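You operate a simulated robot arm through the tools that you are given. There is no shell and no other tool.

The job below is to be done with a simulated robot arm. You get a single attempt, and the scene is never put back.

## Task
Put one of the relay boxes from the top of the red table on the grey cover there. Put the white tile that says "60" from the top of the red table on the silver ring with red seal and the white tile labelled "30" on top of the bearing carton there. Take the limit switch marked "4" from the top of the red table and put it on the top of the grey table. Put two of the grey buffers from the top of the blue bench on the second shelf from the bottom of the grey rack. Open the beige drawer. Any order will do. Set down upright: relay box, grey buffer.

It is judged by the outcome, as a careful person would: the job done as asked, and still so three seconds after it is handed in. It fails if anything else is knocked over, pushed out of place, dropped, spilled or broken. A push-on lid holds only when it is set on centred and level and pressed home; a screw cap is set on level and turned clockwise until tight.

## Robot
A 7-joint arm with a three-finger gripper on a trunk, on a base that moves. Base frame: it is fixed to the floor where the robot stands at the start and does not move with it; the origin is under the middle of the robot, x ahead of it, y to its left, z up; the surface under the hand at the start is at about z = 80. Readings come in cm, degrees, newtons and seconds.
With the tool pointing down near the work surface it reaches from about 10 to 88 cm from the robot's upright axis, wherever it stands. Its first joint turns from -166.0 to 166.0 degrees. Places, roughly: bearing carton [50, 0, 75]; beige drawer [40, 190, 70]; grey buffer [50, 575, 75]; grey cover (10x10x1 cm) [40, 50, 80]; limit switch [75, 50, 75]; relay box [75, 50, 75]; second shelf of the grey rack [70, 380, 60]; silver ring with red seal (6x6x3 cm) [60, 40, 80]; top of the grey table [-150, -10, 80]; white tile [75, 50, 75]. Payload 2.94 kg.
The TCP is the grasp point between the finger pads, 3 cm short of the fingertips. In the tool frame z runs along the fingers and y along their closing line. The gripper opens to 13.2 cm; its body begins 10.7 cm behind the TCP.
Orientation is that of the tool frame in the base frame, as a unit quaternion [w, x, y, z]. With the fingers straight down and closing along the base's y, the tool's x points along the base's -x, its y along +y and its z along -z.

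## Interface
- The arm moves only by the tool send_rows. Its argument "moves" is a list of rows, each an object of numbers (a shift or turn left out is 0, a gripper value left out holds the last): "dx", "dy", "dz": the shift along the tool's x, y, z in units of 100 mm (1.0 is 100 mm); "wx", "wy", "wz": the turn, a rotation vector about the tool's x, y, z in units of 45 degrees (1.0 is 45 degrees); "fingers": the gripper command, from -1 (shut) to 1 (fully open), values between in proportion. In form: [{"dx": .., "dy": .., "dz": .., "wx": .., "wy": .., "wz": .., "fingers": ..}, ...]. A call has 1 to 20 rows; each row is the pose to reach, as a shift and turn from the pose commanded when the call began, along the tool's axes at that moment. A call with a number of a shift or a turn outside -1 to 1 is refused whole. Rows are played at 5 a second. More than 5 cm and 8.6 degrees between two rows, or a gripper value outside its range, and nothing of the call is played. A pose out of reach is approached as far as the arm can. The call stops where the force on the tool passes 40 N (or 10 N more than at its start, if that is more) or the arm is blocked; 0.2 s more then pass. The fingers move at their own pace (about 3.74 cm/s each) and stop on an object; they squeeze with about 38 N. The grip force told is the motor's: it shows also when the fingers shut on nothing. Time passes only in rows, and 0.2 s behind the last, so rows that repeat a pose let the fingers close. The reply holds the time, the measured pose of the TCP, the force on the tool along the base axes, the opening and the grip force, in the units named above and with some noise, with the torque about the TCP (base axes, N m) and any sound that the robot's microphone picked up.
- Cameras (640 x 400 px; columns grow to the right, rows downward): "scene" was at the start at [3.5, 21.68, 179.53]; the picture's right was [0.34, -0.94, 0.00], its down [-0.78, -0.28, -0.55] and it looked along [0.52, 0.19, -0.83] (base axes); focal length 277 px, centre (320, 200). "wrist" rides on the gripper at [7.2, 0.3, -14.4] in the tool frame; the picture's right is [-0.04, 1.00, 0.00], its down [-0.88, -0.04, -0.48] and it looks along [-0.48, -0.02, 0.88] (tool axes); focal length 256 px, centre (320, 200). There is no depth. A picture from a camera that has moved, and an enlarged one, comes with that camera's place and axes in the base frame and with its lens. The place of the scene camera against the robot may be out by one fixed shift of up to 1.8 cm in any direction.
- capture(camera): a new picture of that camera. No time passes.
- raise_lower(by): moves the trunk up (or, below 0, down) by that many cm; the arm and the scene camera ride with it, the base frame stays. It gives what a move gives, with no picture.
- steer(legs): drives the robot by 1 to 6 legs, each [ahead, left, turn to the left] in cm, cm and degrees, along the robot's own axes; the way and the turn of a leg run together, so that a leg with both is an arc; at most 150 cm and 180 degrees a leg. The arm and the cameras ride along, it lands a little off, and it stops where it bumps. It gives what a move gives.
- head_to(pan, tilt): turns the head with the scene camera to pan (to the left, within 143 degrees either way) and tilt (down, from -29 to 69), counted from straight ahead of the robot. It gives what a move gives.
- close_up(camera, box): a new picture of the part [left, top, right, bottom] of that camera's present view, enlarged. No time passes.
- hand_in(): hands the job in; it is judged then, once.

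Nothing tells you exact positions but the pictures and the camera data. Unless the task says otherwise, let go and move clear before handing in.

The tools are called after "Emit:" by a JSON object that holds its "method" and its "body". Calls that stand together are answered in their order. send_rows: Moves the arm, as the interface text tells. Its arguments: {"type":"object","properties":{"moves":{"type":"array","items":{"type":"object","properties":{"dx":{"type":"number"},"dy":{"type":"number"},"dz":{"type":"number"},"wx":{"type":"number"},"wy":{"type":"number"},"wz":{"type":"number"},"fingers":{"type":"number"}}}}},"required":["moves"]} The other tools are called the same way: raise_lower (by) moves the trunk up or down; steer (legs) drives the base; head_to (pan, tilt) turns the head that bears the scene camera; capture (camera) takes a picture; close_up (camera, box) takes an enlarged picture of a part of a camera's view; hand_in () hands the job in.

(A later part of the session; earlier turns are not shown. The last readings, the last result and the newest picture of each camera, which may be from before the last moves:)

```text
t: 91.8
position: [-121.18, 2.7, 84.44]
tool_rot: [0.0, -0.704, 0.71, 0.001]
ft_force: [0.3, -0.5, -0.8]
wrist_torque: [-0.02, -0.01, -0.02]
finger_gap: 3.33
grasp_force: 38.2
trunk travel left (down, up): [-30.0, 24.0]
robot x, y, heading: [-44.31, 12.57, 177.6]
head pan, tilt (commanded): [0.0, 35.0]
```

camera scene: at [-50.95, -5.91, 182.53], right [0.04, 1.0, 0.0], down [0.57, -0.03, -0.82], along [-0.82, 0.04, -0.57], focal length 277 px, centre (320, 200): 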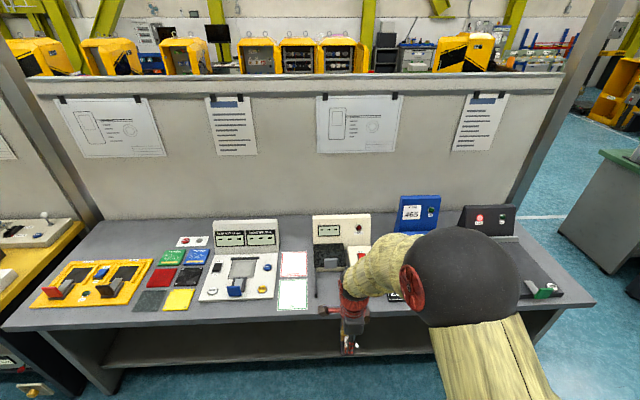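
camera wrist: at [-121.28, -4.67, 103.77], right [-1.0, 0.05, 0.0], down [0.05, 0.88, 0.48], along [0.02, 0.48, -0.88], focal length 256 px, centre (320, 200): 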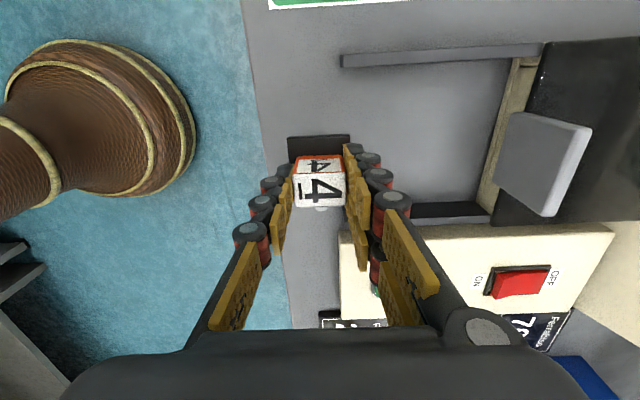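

Emit:
{"method": "send_rows", "body": {"moves": [{"dz": 0.01}, {"dz": 0.02}, {"dz": 0.02}]}}

```text
t: 92.6
position: [-121.02, 2.76, 84.37]
tool_rot: [0.001, -0.704, 0.71, 0.0]
ft_force: [0.5, -0.2, 4.5]
wrist_torque: [-0.01, -0.12, -0.02]
finger_gap: 3.28
grasp_force: 37.9
trunk travel left (down, up): [-30.0, 24.0]
robot x, y, heading: [-43.8, 12.55, 177.3]
head pan, tilt (commanded): [0.0, 35.0]
```

The switch has touched the grey table. I'll release it and rise.

Emit:
{"method": "send_rows", "body": {"moves": [{"fingers": -0.4}, {"fingers": -0.3}, {"fingers": -0.2}, {"fingers": -0.1}, {"fingers": -0.05}]}}

Emit:
{"method": "send_rows", "body": {"moves": [{"dz": -0.3}, {"dz": -0.6}, {"dz": -1.0}, {"dy": -0.4, "dz": -1.0}, {"dy": -0.8, "dz": -1.0}, {"dy": -1.0, "dz": -1.0}]}}

Emit:
{"method": "capture", "body": {"camera": "wrist"}}

Emit:
{"method": "close_up", "body": {"camera": "scene", "box": [240, 200, 440, 360]}}

```text
t: 93.8
position: [-120.95, 2.88, 84.24]
tool_rot: [0.0, -0.704, 0.71, 0.0]
ft_force: [0.5, -0.2, 0.0]
wrist_torque: [0.0, 0.03, 0.0]
finger_gap: 6.29
grasp_force: 0.2
trunk travel left (down, up): [-30.0, 24.0]
robot x, y, heading: [-44.2, 12.95, 177.7]
head pan, tilt (commanded): [0.0, 35.0]
```

```text
t: 95.2
position: [-110.82, 2.53, 94.34]
tool_rot: [0.001, -0.705, 0.71, 0.0]
ft_force: [0.0, -0.4, 0.1]
wrist_torque: [0.0, 0.01, -0.01]
finger_gap: 6.26
grasp_force: 0.0
trunk travel left (down, up): [-30.0, 24.0]
robot x, y, heading: [-44.27, 12.27, 177.6]
head pan, tilt (commanded): [0.0, 35.0]
```

```text
taken
camera wrist: at [-111.15, -4.61, 108.66], right [-1.0, 0.05, 0.0], down [0.05, 0.88, 0.48], along [0.03, 0.48, -0.88], focal length 256 px, centre (320, 200)
```

wrist: 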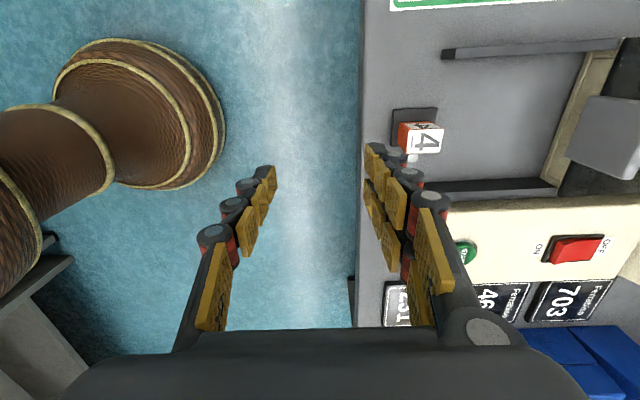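

```text
2.50 times, centred on (340, 280) of scene
camera zoom: at [-50.93, -5.91, 182.54], right [0.04, 1.0, 0.0], down [0.57, -0.02, -0.82], along [-0.82, 0.04, -0.57], focal length 692 px, centre (270, 0)
```

zoom: 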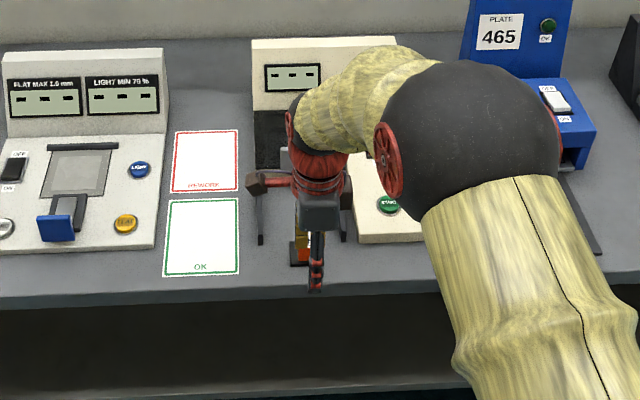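

Switch 4 stands on the grey table. I'll retract the arm, turn back, and drive along the aisle to face the beige drawer.

Emit:
{"method": "send_rows", "body": {"moves": [{"dy": -0.4, "dz": -0.2}, {"dy": -0.8, "dz": -0.4}, {"dy": -1.0, "dz": -0.6}]}}

Emit:
{"method": "send_rows", "body": {"moves": [{"dy": -0.4, "dz": -0.2}, {"dy": -0.8, "dz": -0.3}, {"dy": -1.0, "dz": -0.4}]}}

Emit:
{"method": "steer", "body": {"legs": [[0, 0, -177.5], [0, 150, 0], [0, 20, 0]]}}

Emit:
{"method": "head_to", "body": {"pan": 0, "tilt": 50}}

Emit:
{"method": "capture", "body": {"camera": "scene"}}

Emit:
{"method": "head_to", "body": {"pan": 30, "tilt": 50}}

Emit:
{"method": "capture", "body": {"camera": "scene"}}

```text
t: 96.0
position: [-101.31, 2.46, 100.44]
tool_rot: [0.0, -0.704, 0.71, 0.0]
ft_force: [-0.1, -0.4, 0.3]
wrist_torque: [-0.05, 0.01, -0.01]
finger_gap: 6.28
grasp_force: 0.0
trunk travel left (down, up): [-30.0, 24.0]
robot x, y, heading: [-44.21, 12.33, 177.3]
head pan, tilt (commanded): [0.0, 35.0]
```

```text
t: 96.8
position: [-91.03, 2.35, 104.11]
tool_rot: [0.0, -0.704, 0.71, 0.0]
ft_force: [-0.3, -0.1, 0.0]
wrist_torque: [-0.03, -0.03, 0.02]
finger_gap: 6.29
grasp_force: 0.1
trunk travel left (down, up): [-30.0, 24.0]
robot x, y, heading: [-44.0, 12.22, 177.5]
head pan, tilt (commanded): [0.0, 35.0]
```

```text
t: 112.7
position: [8.59, 191.36, 104.17]
tool_rot: [0.0, 0.709, 0.705, -0.001]
ft_force: [-1.3, 0.5, 0.2]
wrist_torque: [-0.05, -0.04, -0.05]
finger_gap: 6.27
grasp_force: 0.0
trunk travel left (down, up): [-30.0, 24.0]
robot x, y, heading: [-38.31, 180.91, -2.5]
head pan, tilt (commanded): [0.0, 35.0]
```

```text
t: 113.4
position: [8.64, 191.37, 104.18]
tool_rot: [-0.001, 0.709, 0.705, 0.0]
ft_force: [0.3, -0.1, 0.6]
wrist_torque: [0.0, 0.03, 0.0]
finger_gap: 6.26
grasp_force: 0.1
trunk travel left (down, up): [-30.0, 24.0]
robot x, y, heading: [-38.24, 180.95, -2.0]
head pan, tilt (commanded): [0.0, 50.0]
```

```text
taken
camera scene: at [-32.94, 200.01, 180.37], right [-0.04, -1.0, 0.0], down [-0.77, 0.03, -0.64], along [0.64, -0.03, -0.77], focal length 277 px, centre (320, 200)
```

scene: 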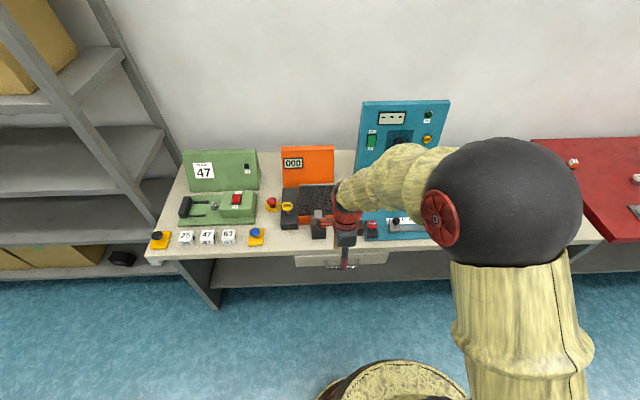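

```text
t: 114.4
position: [8.55, 191.38, 104.24]
tool_rot: [0.0, 0.709, 0.705, 0.0]
ft_force: [1.2, 0.0, 0.1]
wrist_torque: [-0.03, -0.01, 0.0]
finger_gap: 6.26
grasp_force: 0.0
trunk travel left (down, up): [-30.0, 24.0]
robot x, y, heading: [-38.52, 181.08, -2.3]
head pan, tilt (commanded): [30.0, 50.0]
```

```text
taken
camera scene: at [-33.82, 203.91, 180.37], right [0.46, -0.89, 0.0], down [-0.68, -0.36, -0.64], along [0.57, 0.3, -0.77], focal length 277 px, centre (320, 200)
```

scene: 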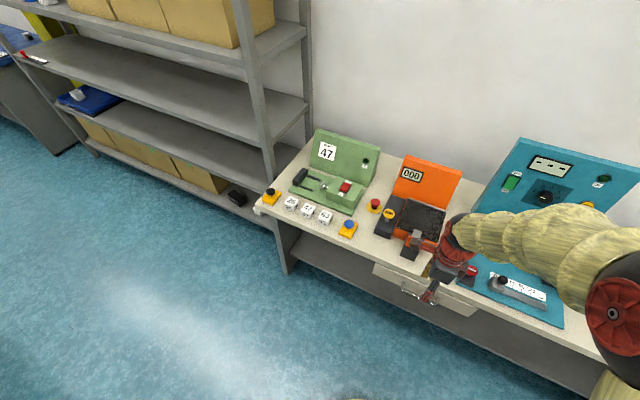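

The beige drawer is under the beige table's front near y≈190, with a grey bar handle, currently hidden behind the hand. I'll back off 27 cm, straighten the heading and look at it.

Emit:
{"method": "steer", "body": {"legs": [[-27, 0, 2.3]]}}

Emit:
{"method": "head_to", "body": {"pan": 0, "tilt": 42}}

Emit:
{"method": "capture", "body": {"camera": "scene"}}

Emit:
{"method": "close_up", "body": {"camera": "scene", "box": [220, 170, 460, 320]}}

```text
t: 116.3
position: [-18.55, 193.55, 104.19]
tool_rot: [0.0, 0.697, 0.717, 0.001]
ft_force: [-0.8, 0.6, 0.9]
wrist_torque: [0.0, -0.01, -0.05]
finger_gap: 6.27
grasp_force: 0.1
trunk travel left (down, up): [-30.0, 24.0]
robot x, y, heading: [-65.04, 181.43, -0.5]
head pan, tilt (commanded): [30.0, 50.0]
```

```text
t: 117.2
position: [-18.5, 193.61, 104.17]
tool_rot: [0.0, 0.698, 0.717, 0.0]
ft_force: [0.5, -0.8, -0.4]
wrist_torque: [0.01, 0.06, -0.02]
finger_gap: 6.26
grasp_force: 0.0
trunk travel left (down, up): [-30.0, 24.0]
robot x, y, heading: [-65.04, 181.53, -0.2]
head pan, tilt (commanded): [0.0, 42.0]
```

```text
taken
camera scene: at [-59.76, 200.84, 181.49], right [-0.01, -1.0, 0.0], down [-0.67, 0.0, -0.74], along [0.74, 0.0, -0.67], focal length 277 px, centre (320, 200)
```

scene: 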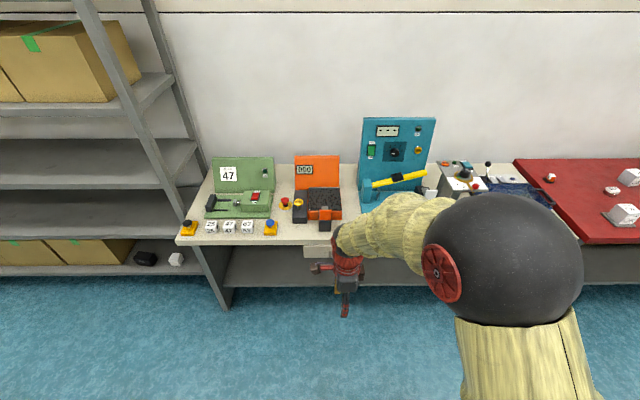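

```text
2.67 times, centred on (340, 245) of scene
camera zoom: at [-59.76, 200.84, 181.49], right [-0.01, -1.0, 0.0], down [-0.67, 0.0, -0.74], along [0.74, 0.0, -0.67], focal length 739 px, centre (267, 80)
```

zoom: 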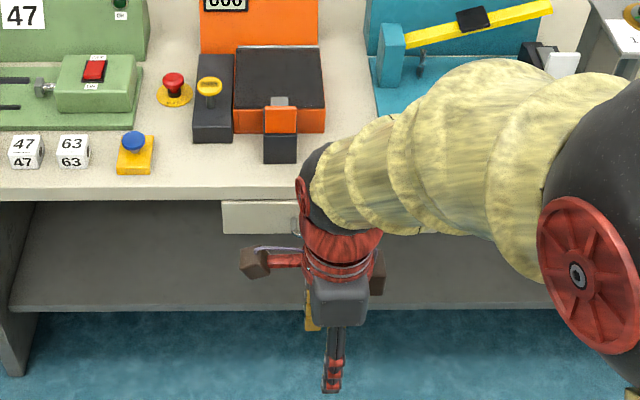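

The drawer front spans roughly z 70–78 with its left edge at y≈209. I'll extend the hand a bit and pitch it to point forward, so the wrist camera sees the handle.

Emit:
{"method": "send_rows", "body": {"moves": [{"dy": 0.45}, {"dy": 0.9}, {"dy": 0.9}]}}

Emit:
{"method": "send_rows", "body": {"moves": [{"dy": 0.3, "dz": 0.1, "wx": -0.16}, {"dy": 0.6, "dz": 0.2, "wx": -0.33}, {"dy": 0.9, "dz": 0.3, "wx": -0.5}, {"dy": 0.9, "dz": 0.4, "wx": -0.67}, {"dy": 0.9, "dz": 0.5, "wx": -0.84}, {"dy": 0.9, "dz": 0.5, "wx": -1.0}, {"dy": 0.9, "dz": 0.5, "wx": -1.0}]}}

Emit:
{"method": "capture", "body": {"camera": "wrist"}}

Emit:
{"method": "capture", "body": {"camera": "scene"}}

```text
t: 118.0
position: [-9.56, 193.8, 104.16]
tool_rot: [0.0, 0.697, 0.717, 0.0]
ft_force: [0.5, -0.5, -0.4]
wrist_torque: [-0.02, 0.0, 0.0]
finger_gap: 6.3
grasp_force: 0.1
trunk travel left (down, up): [-30.0, 24.0]
robot x, y, heading: [-64.93, 181.68, -0.7]
head pan, tilt (commanded): [0.0, 42.0]
```

```text
t: 119.6
position: [-0.53, 194.06, 99.39]
tool_rot: [0.246, 0.652, 0.672, 0.253]
ft_force: [0.5, -0.4, 0.1]
wrist_torque: [0.0, 0.0, 0.02]
finger_gap: 6.26
grasp_force: 0.1
out of reach, approached as far as the arm can: row 6, 7
trunk travel left (down, up): [-30.0, 24.0]
robot x, y, heading: [-65.26, 181.8, -0.1]
head pan, tilt (commanded): [0.0, 42.0]
```

```text
taken
camera wrist: at [-9.83, 201.02, 110.43], right [0.75, -0.02, 0.66], down [-0.32, -0.89, 0.33], along [0.58, -0.46, -0.68], focal length 256 px, centre (320, 200)
```

wrist: 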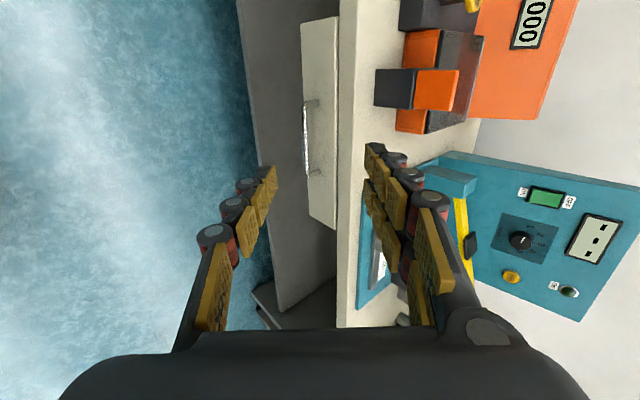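

```text
taken
camera scene: at [-59.87, 200.8, 181.5], right [-0.01, -1.0, 0.0], down [-0.67, 0.0, -0.74], along [0.74, 0.0, -0.67], focal length 277 px, centre (320, 200)
```

scene: 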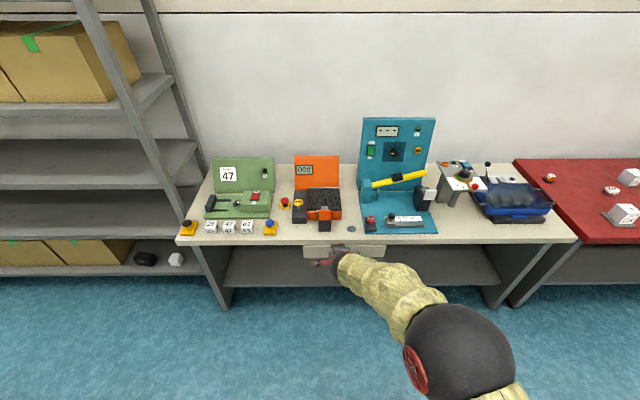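

The wrist camera shows the drawer and its bar handle clearly. The arm ran into a limit at about 41° of pitch; I'll go lower and farther out, where a forward-pointing hand should be easier.

Emit:
{"method": "send_rows", "body": {"moves": [{"dy": -0.15, "dz": 0.36}, {"dy": -0.303, "dz": 0.73}, {"dy": -0.303, "dz": 0.73}]}}

Emit:
{"method": "send_rows", "body": {"moves": [{"dy": -0.15, "dz": 0.36, "wx": -0.1}, {"dy": -0.303, "dz": 0.73, "wx": -0.25}, {"dy": -0.303, "dz": 0.73, "wx": -0.4}, {"dy": -0.303, "dz": 0.73, "wx": -0.55}]}}

Emit:
{"method": "capture", "body": {"camera": "wrist"}}

Emit:
{"method": "capture", "body": {"camera": "scene"}}

```text
t: 120.4
position: [3.81, 194.11, 93.48]
tool_rot: [0.236, 0.654, 0.676, 0.243]
ft_force: [0.6, -0.9, -0.3]
wrist_torque: [0.0, 0.01, 0.0]
finger_gap: 6.27
grasp_force: 0.1
out of reach, approached as far as the arm can: row 1, 2, 3
trunk travel left (down, up): [-30.0, 24.0]
robot x, y, heading: [-65.22, 181.59, -0.3]
head pan, tilt (commanded): [0.0, 42.0]
```

```text
t: 121.4
position: [14.45, 195.71, 88.85]
tool_rot: [0.268, 0.64, 0.664, 0.279]
ft_force: [1.1, -0.1, -1.1]
wrist_torque: [-0.01, 0.03, 0.02]
finger_gap: 6.26
grasp_force: 0.0
out of reach, approached as far as the arm can: row 1, 2, 3, 4
trunk travel left (down, up): [-30.0, 24.0]
robot x, y, heading: [-65.18, 181.96, -0.3]
head pan, tilt (commanded): [0.0, 42.0]
```

```text
taken
camera wrist: at [4.3, 202.69, 99.1], right [0.7, -0.02, 0.71], down [-0.33, -0.89, 0.31], along [0.63, -0.45, -0.63], focal length 256 px, centre (320, 200)
```

wrist: 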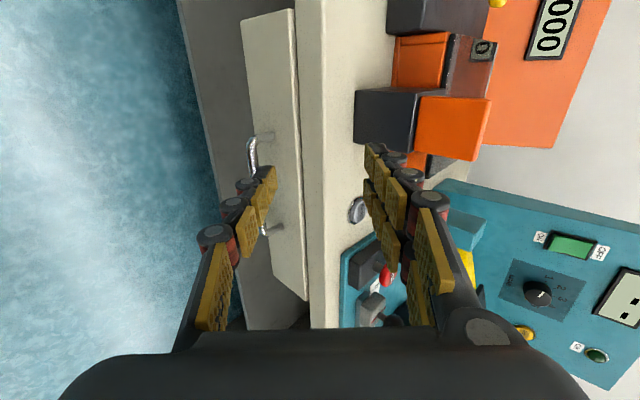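

```text
taken
camera scene: at [-59.56, 200.88, 181.48], right [-0.01, -1.0, 0.0], down [-0.67, 0.0, -0.74], along [0.74, -0.01, -0.67], focal length 277 px, centre (320, 200)
```

scene: 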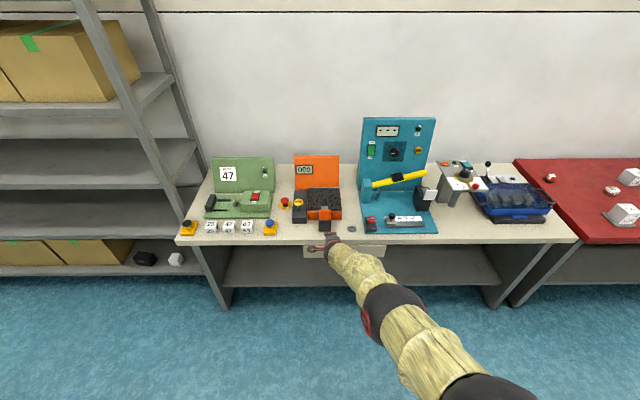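

The arm is at its wrist limits with the shoulder this high. I'll back off from the table and lower the trunk so a horizontal hand at handle height becomes natural.

Emit:
{"method": "steer", "body": {"legs": [[-22, 0, 0]]}}

Emit:
{"method": "raise_lower", "body": {"by": -25}}

Emit:
{"method": "capture", "body": {"camera": "scene"}}

Emit:
{"method": "capture", "body": {"camera": "wrist"}}

```text
t: 123.1
position: [-7.66, 196.06, 89.0]
tool_rot: [0.269, 0.639, 0.665, 0.28]
ft_force: [0.9, 0.6, -0.5]
wrist_torque: [0.03, 0.02, -0.01]
finger_gap: 6.26
grasp_force: 0.1
trunk travel left (down, up): [-30.0, 24.0]
robot x, y, heading: [-86.93, 181.62, -0.5]
head pan, tilt (commanded): [0.0, 42.0]
```

```text
t: 125.7
position: [-7.68, 196.16, 63.95]
tool_rot: [0.269, 0.638, 0.665, 0.28]
ft_force: [0.6, 0.1, 0.0]
wrist_torque: [-0.02, 0.01, 0.02]
finger_gap: 6.28
grasp_force: 0.0
trunk travel left (down, up): [-5.0, 49.0]
robot x, y, heading: [-86.97, 181.6, -0.0]
head pan, tilt (commanded): [0.0, 42.0]
```

```text
taken
camera scene: at [-81.82, 200.97, 156.5], right [-0.01, -1.0, 0.0], down [-0.67, 0.0, -0.74], along [0.74, 0.0, -0.67], focal length 277 px, centre (320, 200)
```

scene: 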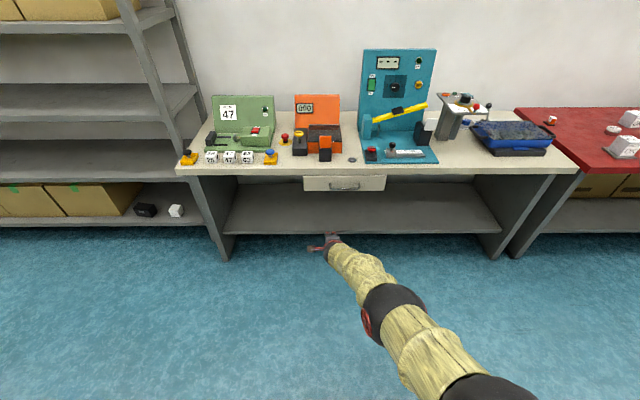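

```text
taken
camera wrist: at [-17.86, 202.9, 74.25], right [0.7, -0.01, 0.71], down [-0.33, -0.89, 0.3], along [0.63, -0.45, -0.63], focal length 256 px, centre (320, 200)
```

wrist: 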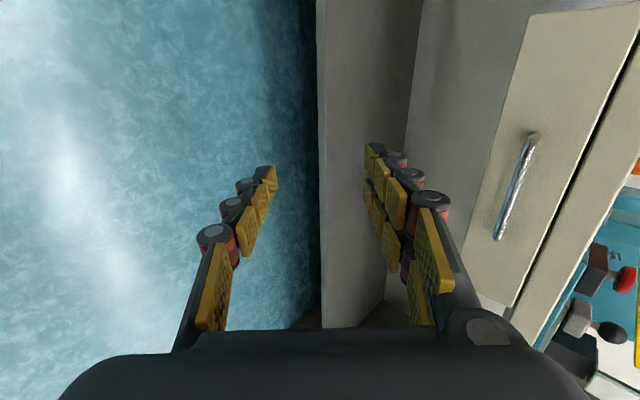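

Now both cameras see the drawer: front spans y≈170–209, z≈68.5–77, and the bar handle runs y≈183–196 at z≈71, x≈20–21. I'll check how the arm holds its pose and continue pitching to horizontal.

Emit:
{"method": "send_rows", "body": {"moves": [{"dx": 0}, {"dx": 0}, {"dx": 0}]}}

```text
t: 126.5
position: [-7.68, 196.11, 64.02]
tool_rot: [0.269, 0.639, 0.664, 0.281]
ft_force: [-0.2, -0.3, 0.7]
wrist_torque: [-0.01, -0.01, -0.01]
finger_gap: 6.27
grasp_force: 0.1
trunk travel left (down, up): [-5.0, 49.0]
robot x, y, heading: [-87.58, 181.95, -0.3]
head pan, tilt (commanded): [0.0, 42.0]
```

Emit:
{"method": "send_rows", "body": {"moves": [{"dy": -0.2, "dz": -0.2, "wx": -0.12}, {"dy": -0.4, "dz": -0.4, "wx": -0.25}, {"dy": -0.6, "dz": -0.6, "wx": -0.38}, {"dy": -0.69, "dz": -0.71, "wx": -0.5}, {"dy": -0.69, "dz": -0.71, "wx": -0.5}]}}

Emit:
{"method": "capture", "body": {"camera": "scene"}}

```text
t: 127.7
position: [-1.42, 198.19, 66.24]
tool_rot: [0.307, 0.611, 0.652, 0.327]
ft_force: [-0.2, 0.8, -0.8]
wrist_torque: [0.03, 0.02, -0.03]
finger_gap: 6.24
grasp_force: 0.2
out of reach, approached as far as the arm can: row 1, 2, 3, 4, 5
trunk travel left (down, up): [-5.0, 49.0]
robot x, y, heading: [-87.12, 181.45, -0.0]
head pan, tilt (commanded): [0.0, 42.0]
```

```text
taken
camera scene: at [-81.82, 200.97, 156.49], right [-0.01, -1.0, 0.0], down [-0.67, 0.0, -0.74], along [0.74, 0.0, -0.67], focal length 277 px, centre (320, 200)
```

scene: 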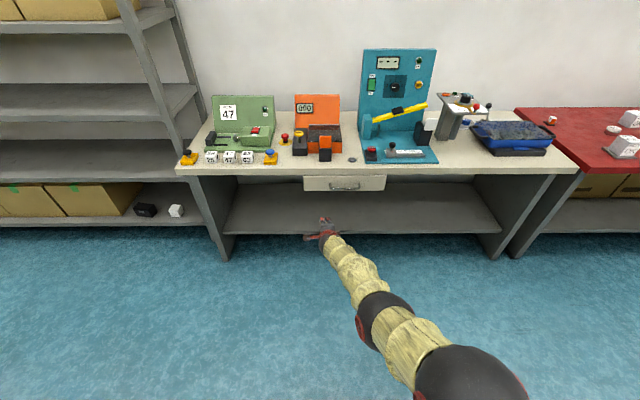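

The wrist can't reach fully horizontal here, but about 50° of pitch is enough to clamp the bar with the fingertips. I'll lower the trunk its last 5 cm and bring the hand up and back a little, keeping this pitch.

Emit:
{"method": "raise_lower", "body": {"by": -5}}

Emit:
{"method": "send_rows", "body": {"moves": [{"dy": 0.14, "dz": -0.3}, {"dy": 0.28, "dz": -0.6}, {"dy": 0.42, "dz": -0.94}, {"dy": 0.42, "dz": -0.94}]}}

Emit:
{"method": "capture", "body": {"camera": "scene"}}

Emit:
{"method": "capture", "body": {"camera": "wrist"}}

```text
t: 128.6
position: [-1.47, 198.11, 61.41]
tool_rot: [0.308, 0.612, 0.651, 0.326]
ft_force: [0.8, -0.5, 0.2]
wrist_torque: [-0.01, 0.01, -0.03]
finger_gap: 6.28
grasp_force: 0.1
trunk travel left (down, up): [0.0, 54.0]
robot x, y, heading: [-87.16, 181.86, -0.4]
head pan, tilt (commanded): [0.0, 42.0]
```

```text
t: 129.6
position: [-5.42, 198.02, 70.9]
tool_rot: [0.304, 0.613, 0.653, 0.324]
ft_force: [0.5, 0.3, -0.3]
wrist_torque: [0.02, 0.0, -0.01]
finger_gap: 6.25
grasp_force: 0.1
out of reach, approached as far as the arm can: row 1, 2, 3, 4
trunk travel left (down, up): [0.0, 54.0]
robot x, y, heading: [-87.13, 181.97, -0.5]
head pan, tilt (commanded): [0.0, 42.0]
```

```text
taken
camera scene: at [-81.86, 200.96, 151.49], right [-0.01, -1.0, 0.0], down [-0.67, 0.0, -0.74], along [0.74, 0.0, -0.67], focal length 277 px, centre (320, 200)
```

scene: 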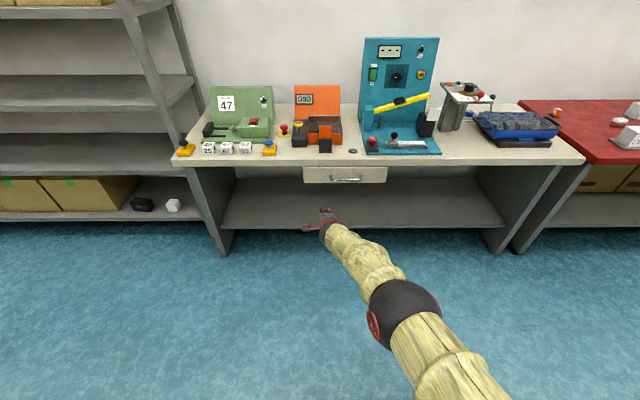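

```text
taken
camera wrist: at [-17.08, 204.47, 79.85], right [0.61, 0.0, 0.79], down [-0.35, -0.9, 0.26], along [0.72, -0.43, -0.55], focal length 256 px, centre (320, 200)
```

wrist: 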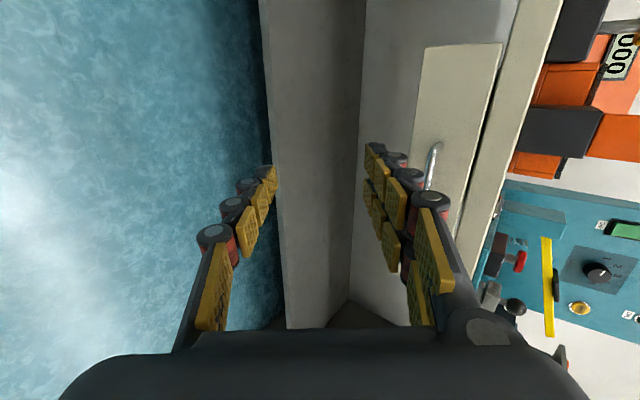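

The hand holds about 52° pitch at handle height. I'll raise the trunk slightly, drive right to line up with the handle's middle, approach partway and re-measure.

Emit:
{"method": "raise_lower", "body": {"by": 3.6}}

Emit:
{"method": "steer", "body": {"legs": [[0, -8.7, 0], [13, 0, 0]]}}

Emit:
{"method": "send_rows", "body": {"moves": [{"fingers": -0.3}, {"fingers": -0.6}, {"fingers": -0.6}, {"fingers": -0.6}]}}

Emit:
{"method": "capture", "body": {"camera": "wrist"}}

Emit:
{"method": "close_up", "body": {"camera": "scene", "box": [240, 130, 440, 280]}}

```text
t: 130.4
position: [-5.54, 197.94, 74.41]
tool_rot: [0.304, 0.614, 0.653, 0.322]
ft_force: [-0.2, 0.7, 1.0]
wrist_torque: [0.02, 0.02, 0.03]
finger_gap: 6.29
grasp_force: 0.1
trunk travel left (down, up): [-3.6, 50.4]
robot x, y, heading: [-87.22, 181.57, 0.1]
head pan, tilt (commanded): [0.0, 42.0]
```

```text
t: 132.4
position: [7.65, 189.18, 74.39]
tool_rot: [0.304, 0.614, 0.653, 0.323]
ft_force: [0.2, -0.4, 0.1]
wrist_torque: [0.01, -0.01, 0.0]
finger_gap: 6.26
grasp_force: 0.0
trunk travel left (down, up): [-3.6, 50.4]
robot x, y, heading: [-74.23, 173.09, -0.2]
head pan, tilt (commanded): [0.0, 42.0]
```

```text
t: 133.4
position: [7.48, 189.29, 74.45]
tool_rot: [0.305, 0.613, 0.653, 0.323]
ft_force: [-0.6, 0.0, -0.9]
wrist_torque: [0.02, 0.0, -0.02]
finger_gap: 2.64
grasp_force: 0.1
trunk travel left (down, up): [-3.6, 50.4]
robot x, y, heading: [-73.96, 173.26, -0.4]
head pan, tilt (commanded): [0.0, 42.0]
```

```text
taken
camera wrist: at [-3.95, 195.79, 83.4], right [0.61, 0.0, 0.79], down [-0.35, -0.9, 0.26], along [0.72, -0.43, -0.55], focal length 256 px, centre (320, 200)
```

wrist: 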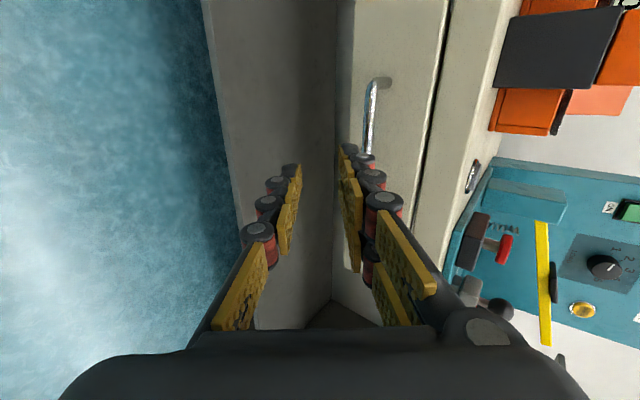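

```text
2.67 times, centred on (340, 205) of scene
camera zoom: at [-68.74, 192.39, 155.09], right [-0.01, -1.0, 0.0], down [-0.67, 0.0, -0.74], along [0.74, -0.01, -0.67], focal length 739 px, centre (267, 187)
```

zoom: 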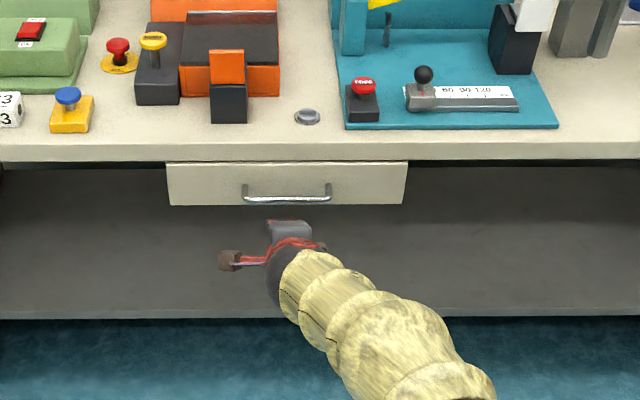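

The bar is at about x=21, z=70.9, standing off ~3.5 cm from the drawer front, running y≈181–195. I'll drive forward 8.5 cm to a pre-grasp point just in front of it.

Emit:
{"method": "steer", "body": {"legs": [[8.5, 0, 0]]}}

Emit:
{"method": "capture", "body": {"camera": "wrist"}}

Emit:
{"method": "close_up", "body": {"camera": "scene", "box": [260, 150, 400, 270]}}

```text
t: 134.5
position: [16.12, 189.45, 74.51]
tool_rot: [0.305, 0.613, 0.653, 0.324]
ft_force: [-0.5, -0.4, 0.8]
wrist_torque: [0.02, 0.03, 0.0]
finger_gap: 2.67
grasp_force: 0.0
trunk travel left (down, up): [-3.6, 50.4]
robot x, y, heading: [-65.59, 173.19, -0.1]
head pan, tilt (commanded): [0.0, 42.0]
```

```text
taken
camera wrist: at [4.57, 195.87, 83.41], right [0.61, 0.0, 0.79], down [-0.34, -0.9, 0.26], along [0.72, -0.43, -0.55], focal length 256 px, centre (320, 200)
```

wrist: 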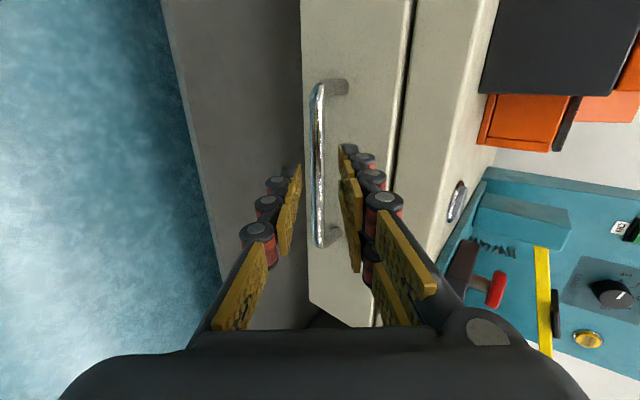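

```text
3.33 times, centred on (330, 210) of scene
camera zoom: at [-60.22, 192.35, 155.09], right [0.0, -1.0, 0.0], down [-0.67, 0.0, -0.74], along [0.74, 0.0, -0.67], focal length 923 px, centre (287, 167)
```

zoom: 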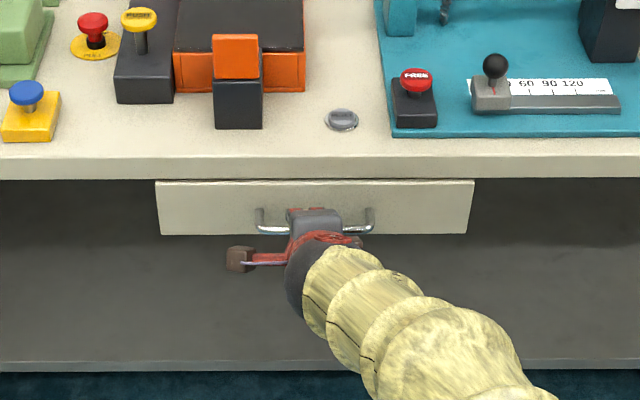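

The bar lies exactly between the two finger sets. I'll advance about 4 cm along the tool axis so the fingertips straddle it.

Emit:
{"method": "send_rows", "body": {"moves": [{"dz": 0.1}, {"dz": 0.2}, {"dz": 0.3}, {"dz": 0.38}, {"dz": 0.38}]}}

Emit:
{"method": "capture", "body": {"camera": "wrist"}}

Emit:
{"method": "close_up", "body": {"camera": "scene", "box": [260, 150, 400, 270]}}

```text
t: 135.7
position: [19.17, 189.44, 72.13]
tool_rot: [0.304, 0.613, 0.654, 0.323]
ft_force: [0.5, -0.1, -1.0]
wrist_torque: [0.01, 0.01, -0.01]
finger_gap: 2.64
grasp_force: 0.0
trunk travel left (down, up): [-3.6, 50.4]
robot x, y, heading: [-65.58, 173.12, -0.6]
head pan, tilt (commanded): [0.0, 42.0]
```

```text
taken
camera wrist: at [7.66, 196.05, 81.07], right [0.61, 0.0, 0.79], down [-0.34, -0.9, 0.26], along [0.72, -0.43, -0.55], focal length 256 px, centre (320, 200)
```

wrist: 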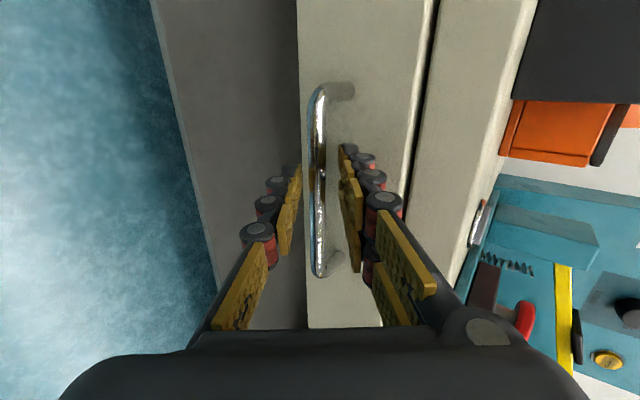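

```text
3.33 times, centred on (330, 210) of scene
camera zoom: at [-60.16, 192.35, 155.09], right [0.0, -1.0, 0.0], down [-0.67, 0.0, -0.74], along [0.74, 0.0, -0.67], focal length 923 px, centre (287, 167)
```

zoom: 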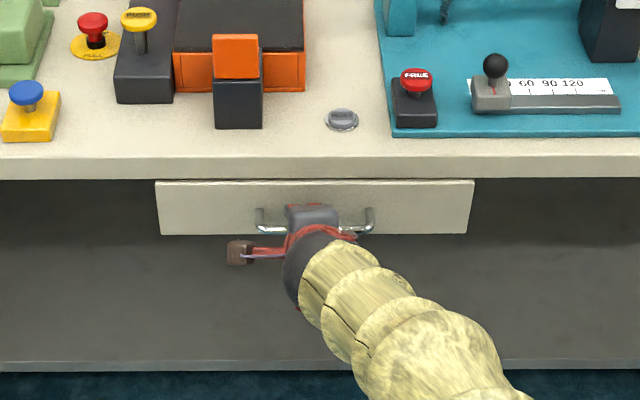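

The fingertips straddle the bar. I'll advance a few more millimetres and close on it.

Emit:
{"method": "send_rows", "body": {"moves": [{"dz": 0.03}, {"dz": 0.05}, {"dz": 0.05}]}}

Emit:
{"method": "send_rows", "body": {"moves": [{"fingers": -0.75}, {"fingers": -0.85}, {"fingers": -1}, {"fingers": -1}, {"fingers": -1}, {"fingers": -1}]}}

Emit:
{"method": "capture", "body": {"camera": "wrist"}}

```text
t: 136.5
position: [19.55, 189.42, 71.81]
tool_rot: [0.305, 0.613, 0.654, 0.323]
ft_force: [0.3, -0.2, -0.1]
wrist_torque: [-0.01, 0.0, -0.04]
finger_gap: 2.65
grasp_force: 0.1
trunk travel left (down, up): [-3.6, 50.4]
robot x, y, heading: [-65.78, 173.24, -0.1]
head pan, tilt (commanded): [0.0, 42.0]
```

```text
t: 137.9
position: [19.49, 189.58, 71.74]
tool_rot: [0.305, 0.613, 0.653, 0.323]
ft_force: [-5.2, 0.3, -6.8]
wrist_torque: [0.93, 0.1, -0.72]
finger_gap: 1.17
grasp_force: 38.9
trunk travel left (down, up): [-3.6, 50.4]
robot x, y, heading: [-65.85, 173.18, -0.5]
head pan, tilt (commanded): [0.0, 42.0]
```

```text
taken
camera wrist: at [8.01, 196.04, 80.7], right [0.61, 0.0, 0.79], down [-0.34, -0.9, 0.26], along [0.71, -0.43, -0.55], focal length 256 px, centre (320, 200)
```

wrist: 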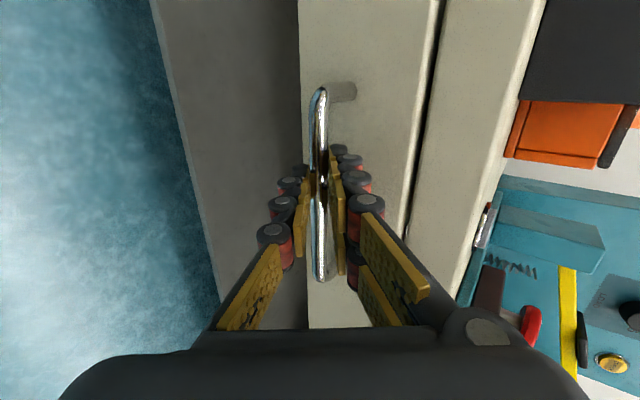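

The bar is clamped (1.2 cm gap, 39 N). I'll pull by driving back a little and check that the drawer follows.

Emit:
{"method": "steer", "body": {"legs": [[-6, 0, 0]]}}

Emit:
{"method": "capture", "body": {"camera": "wrist"}}

Emit:
{"method": "close_up", "body": {"camera": "scene", "box": [240, 130, 440, 280]}}

```text
t: 138.8
position: [13.37, 189.54, 71.72]
tool_rot: [0.304, 0.614, 0.654, 0.321]
ft_force: [-0.8, -2.1, -8.8]
wrist_torque: [0.82, 0.13, -0.78]
finger_gap: 1.15
grasp_force: 38.7
trunk travel left (down, up): [-3.6, 50.4]
robot x, y, heading: [-71.86, 173.14, -0.4]
head pan, tilt (commanded): [0.0, 42.0]
```

```text
taken
camera wrist: at [1.88, 196.04, 80.7], right [0.61, 0.0, 0.79], down [-0.34, -0.9, 0.26], along [0.71, -0.43, -0.55], focal length 256 px, centre (320, 200)
```

wrist: 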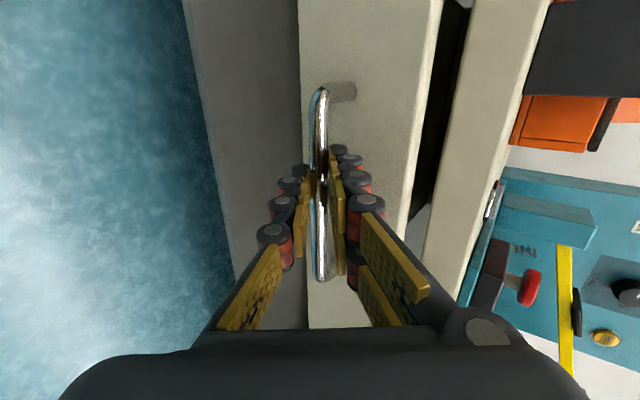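

```text
2.67 times, centred on (340, 205) of scene
camera zoom: at [-66.26, 192.37, 155.08], right [0.0, -1.0, 0.0], down [-0.67, 0.0, -0.74], along [0.74, 0.0, -0.67], focal length 739 px, centre (267, 187)
```

zoom: 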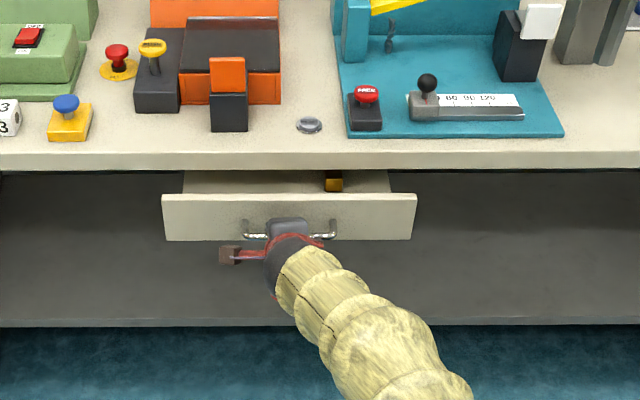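

The drawer follows. I'll pull it out further.

Emit:
{"method": "steer", "body": {"legs": [[-12, 0, 0]]}}

Emit:
{"method": "capture", "body": {"camera": "wrist"}}

Emit:
{"method": "close_up", "body": {"camera": "scene", "box": [220, 110, 460, 280]}}

```text
t: 140.1
position: [0.91, 189.5, 71.72]
tool_rot: [0.303, 0.614, 0.654, 0.322]
ft_force: [0.1, -13.9, -2.6]
wrist_torque: [0.54, 0.06, -1.18]
finger_gap: 1.15
grasp_force: 38.4
trunk travel left (down, up): [-3.6, 50.4]
robot x, y, heading: [-84.03, 173.11, -0.0]
head pan, tilt (commanded): [0.0, 42.0]
```

```text
taken
camera wrist: at [-10.49, 196.04, 80.71], right [0.61, 0.0, 0.79], down [-0.35, -0.9, 0.26], along [0.71, -0.43, -0.55], focal length 256 px, centre (320, 200)
```

wrist: 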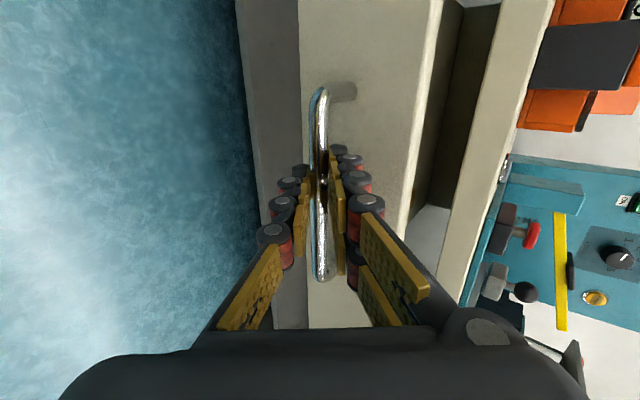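

```text
2.35 times, centred on (340, 195) of scene
camera zoom: at [-78.67, 192.31, 155.1], right [0.0, -1.0, 0.0], down [-0.67, 0.0, -0.74], along [0.74, 0.0, -0.67], focal length 652 px, centre (273, 212)
```

zoom: 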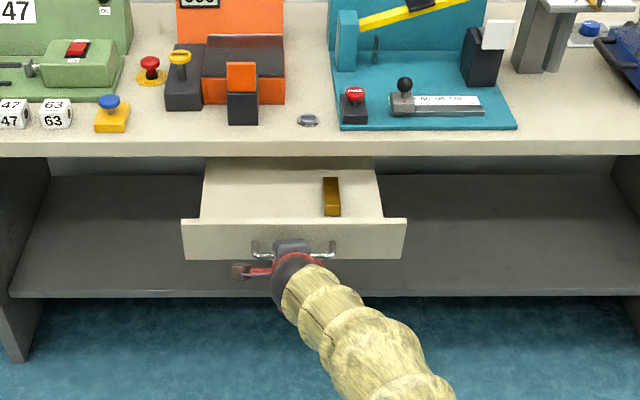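

Open about 18 cm and moving freely. I'll pull a bit more to be sure it counts as fully open.

Emit:
{"method": "steer", "body": {"legs": [[-5, 0, 0]]}}

Emit:
{"method": "close_up", "body": {"camera": "scene", "box": [220, 110, 460, 280]}}

```text
t: 141.0
position: [-4.05, 189.47, 71.57]
tool_rot: [0.305, 0.614, 0.654, 0.321]
ft_force: [-0.5, -9.4, 1.1]
wrist_torque: [0.74, 0.02, -1.05]
finger_gap: 1.13
grasp_force: 38.0
trunk travel left (down, up): [-3.6, 50.4]
robot x, y, heading: [-89.28, 173.22, -0.3]
head pan, tilt (commanded): [0.0, 42.0]
```

```text
2.35 times, centred on (340, 195) of scene
camera zoom: at [-83.83, 192.36, 155.1], right [0.0, -1.0, 0.0], down [-0.67, 0.0, -0.74], along [0.74, 0.0, -0.67], focal length 652 px, centre (273, 212)
```

zoom: 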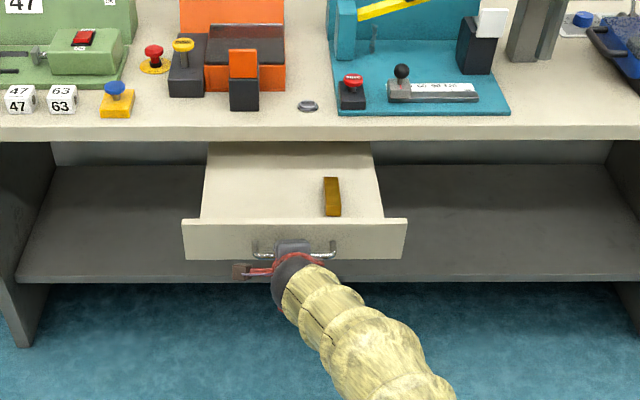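

Emit:
{"method": "steer", "body": {"legs": [[-5, 0, 0]]}}

Emit:
{"method": "close_up", "body": {"camera": "scene", "box": [220, 110, 460, 280]}}

Emit:
{"method": "capture", "body": {"camera": "wrist"}}

```text
t: 141.9
position: [-9.03, 189.46, 71.62]
tool_rot: [0.304, 0.614, 0.654, 0.321]
ft_force: [0.2, -2.2, 0.6]
wrist_torque: [0.86, 0.01, -0.86]
finger_gap: 1.14
grasp_force: 38.3
trunk travel left (down, up): [-3.6, 50.4]
robot x, y, heading: [-94.03, 173.25, -0.2]
head pan, tilt (commanded): [0.0, 42.0]
```

```text
2.35 times, centred on (340, 195) of scene
camera zoom: at [-88.73, 192.42, 155.09], right [0.0, -1.0, 0.0], down [-0.67, 0.0, -0.74], along [0.74, 0.0, -0.67], focal length 652 px, centre (273, 212)
```

zoom: 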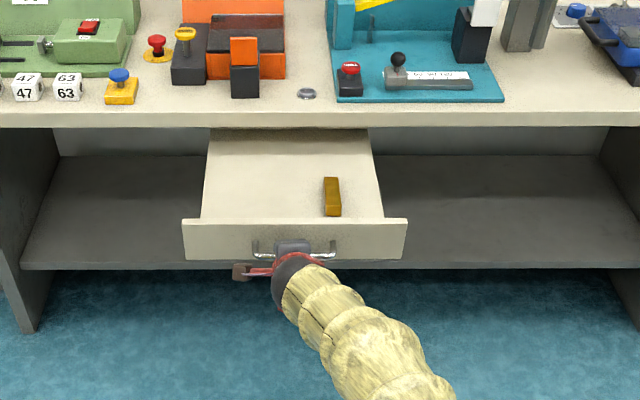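

```text
taken
camera wrist: at [-20.5, 196.05, 80.7], right [0.61, 0.0, 0.79], down [-0.35, -0.9, 0.26], along [0.71, -0.44, -0.55], focal length 256 px, centre (320, 200)
```

wrist: 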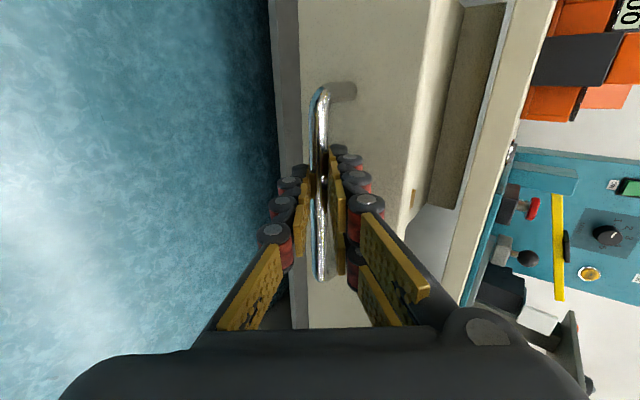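

The drawer is open about 28 cm. I'll release the bar, withdraw along the tool axis, then back off.

Emit:
{"method": "send_rows", "body": {"moves": [{"fingers": -0.8}, {"fingers": -0.6}, {"fingers": -0.6}, {"fingers": -0.6}]}}

Emit:
{"method": "send_rows", "body": {"moves": [{"dz": -0.15}, {"dz": -0.3}, {"dz": -0.45}, {"dz": -0.6}, {"dz": -0.6}]}}

Emit:
{"method": "capture", "body": {"camera": "wrist"}}

Emit:
{"method": "close_up", "body": {"camera": "scene", "box": [220, 110, 460, 280]}}

```text
t: 142.9
position: [-9.11, 189.47, 71.72]
tool_rot: [0.304, 0.613, 0.654, 0.322]
ft_force: [-0.2, -0.2, -0.4]
wrist_torque: [-0.01, -0.02, -0.03]
finger_gap: 2.63
grasp_force: 0.0
trunk travel left (down, up): [-3.6, 50.4]
robot x, y, heading: [-94.06, 173.27, 0.0]
head pan, tilt (commanded): [0.0, 42.0]
```

```text
t: 144.1
position: [-13.72, 189.28, 75.29]
tool_rot: [0.303, 0.615, 0.655, 0.319]
ft_force: [-0.1, -0.3, 0.5]
wrist_torque: [0.03, 0.02, -0.01]
finger_gap: 2.65
grasp_force: 0.1
trunk travel left (down, up): [-3.6, 50.4]
robot x, y, heading: [-93.86, 173.39, -0.2]
head pan, tilt (commanded): [0.0, 42.0]
```

```text
taken
camera wrist: at [-25.13, 195.82, 84.42], right [0.61, 0.0, 0.79], down [-0.34, -0.9, 0.27], along [0.71, -0.43, -0.55], focal length 256 px, centre (320, 200)
```

wrist: 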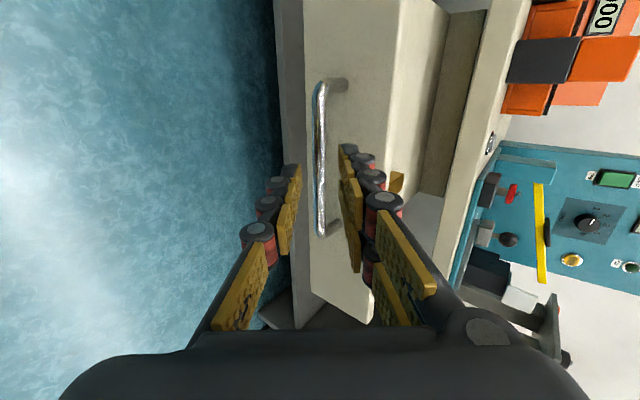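

```text
2.35 times, centred on (340, 195) of scene
camera zoom: at [-88.77, 192.44, 155.09], right [0.0, -1.0, 0.0], down [-0.67, 0.0, -0.74], along [0.74, 0.0, -0.67], focal length 652 px, centre (273, 212)
```

zoom: 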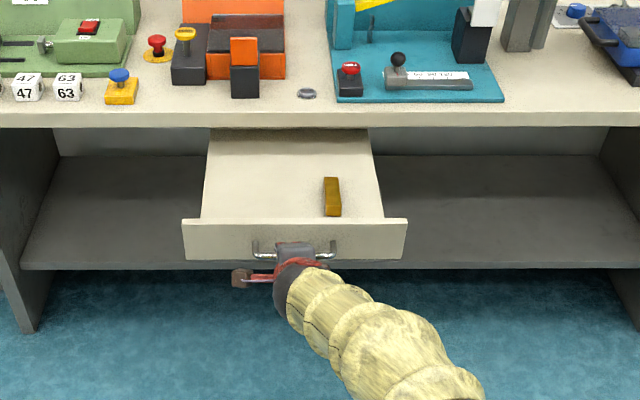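

The drawer stays open and the hand is off the bar. I'll back away and bring the hand back to pointing down.

Emit:
{"method": "steer", "body": {"legs": [[-9, 0, 0]]}}

Emit:
{"method": "raise_lower", "body": {"by": 26.4}}

Emit:
{"method": "send_rows", "body": {"moves": [{"wx": 0.15}, {"wx": 0.3}, {"wx": 0.45}, {"wx": 0.6}, {"wx": 0.75}, {"wx": 0.9}, {"wx": 1.0}, {"wx": 1.0}]}}

```text
t: 145.2
position: [-22.73, 189.19, 75.33]
tool_rot: [0.302, 0.615, 0.655, 0.319]
ft_force: [-0.1, 1.1, 0.3]
wrist_torque: [0.02, -0.02, -0.02]
finger_gap: 2.67
grasp_force: 0.0
trunk travel left (down, up): [-3.6, 50.4]
robot x, y, heading: [-103.01, 172.87, -0.1]
head pan, tilt (commanded): [0.0, 42.0]
```

```text
t: 147.9
position: [-22.86, 189.24, 101.83]
tool_rot: [0.302, 0.615, 0.655, 0.32]
ft_force: [0.0, 0.1, -0.4]
wrist_torque: [-0.02, -0.01, 0.03]
finger_gap: 2.64
grasp_force: 0.0
trunk travel left (down, up): [-30.0, 24.0]
robot x, y, heading: [-103.11, 173.08, -0.3]
head pan, tilt (commanded): [0.0, 42.0]
```

```text
t: 149.8
position: [-22.73, 189.28, 101.78]
tool_rot: [0.044, 0.683, 0.727, 0.044]
ft_force: [0.0, 0.4, -0.7]
wrist_torque: [0.0, 0.02, -0.01]
finger_gap: 2.64
grasp_force: 0.1
trunk travel left (down, up): [-30.0, 24.0]
robot x, y, heading: [-103.34, 173.24, -0.2]
head pan, tilt (commanded): [0.0, 42.0]
```

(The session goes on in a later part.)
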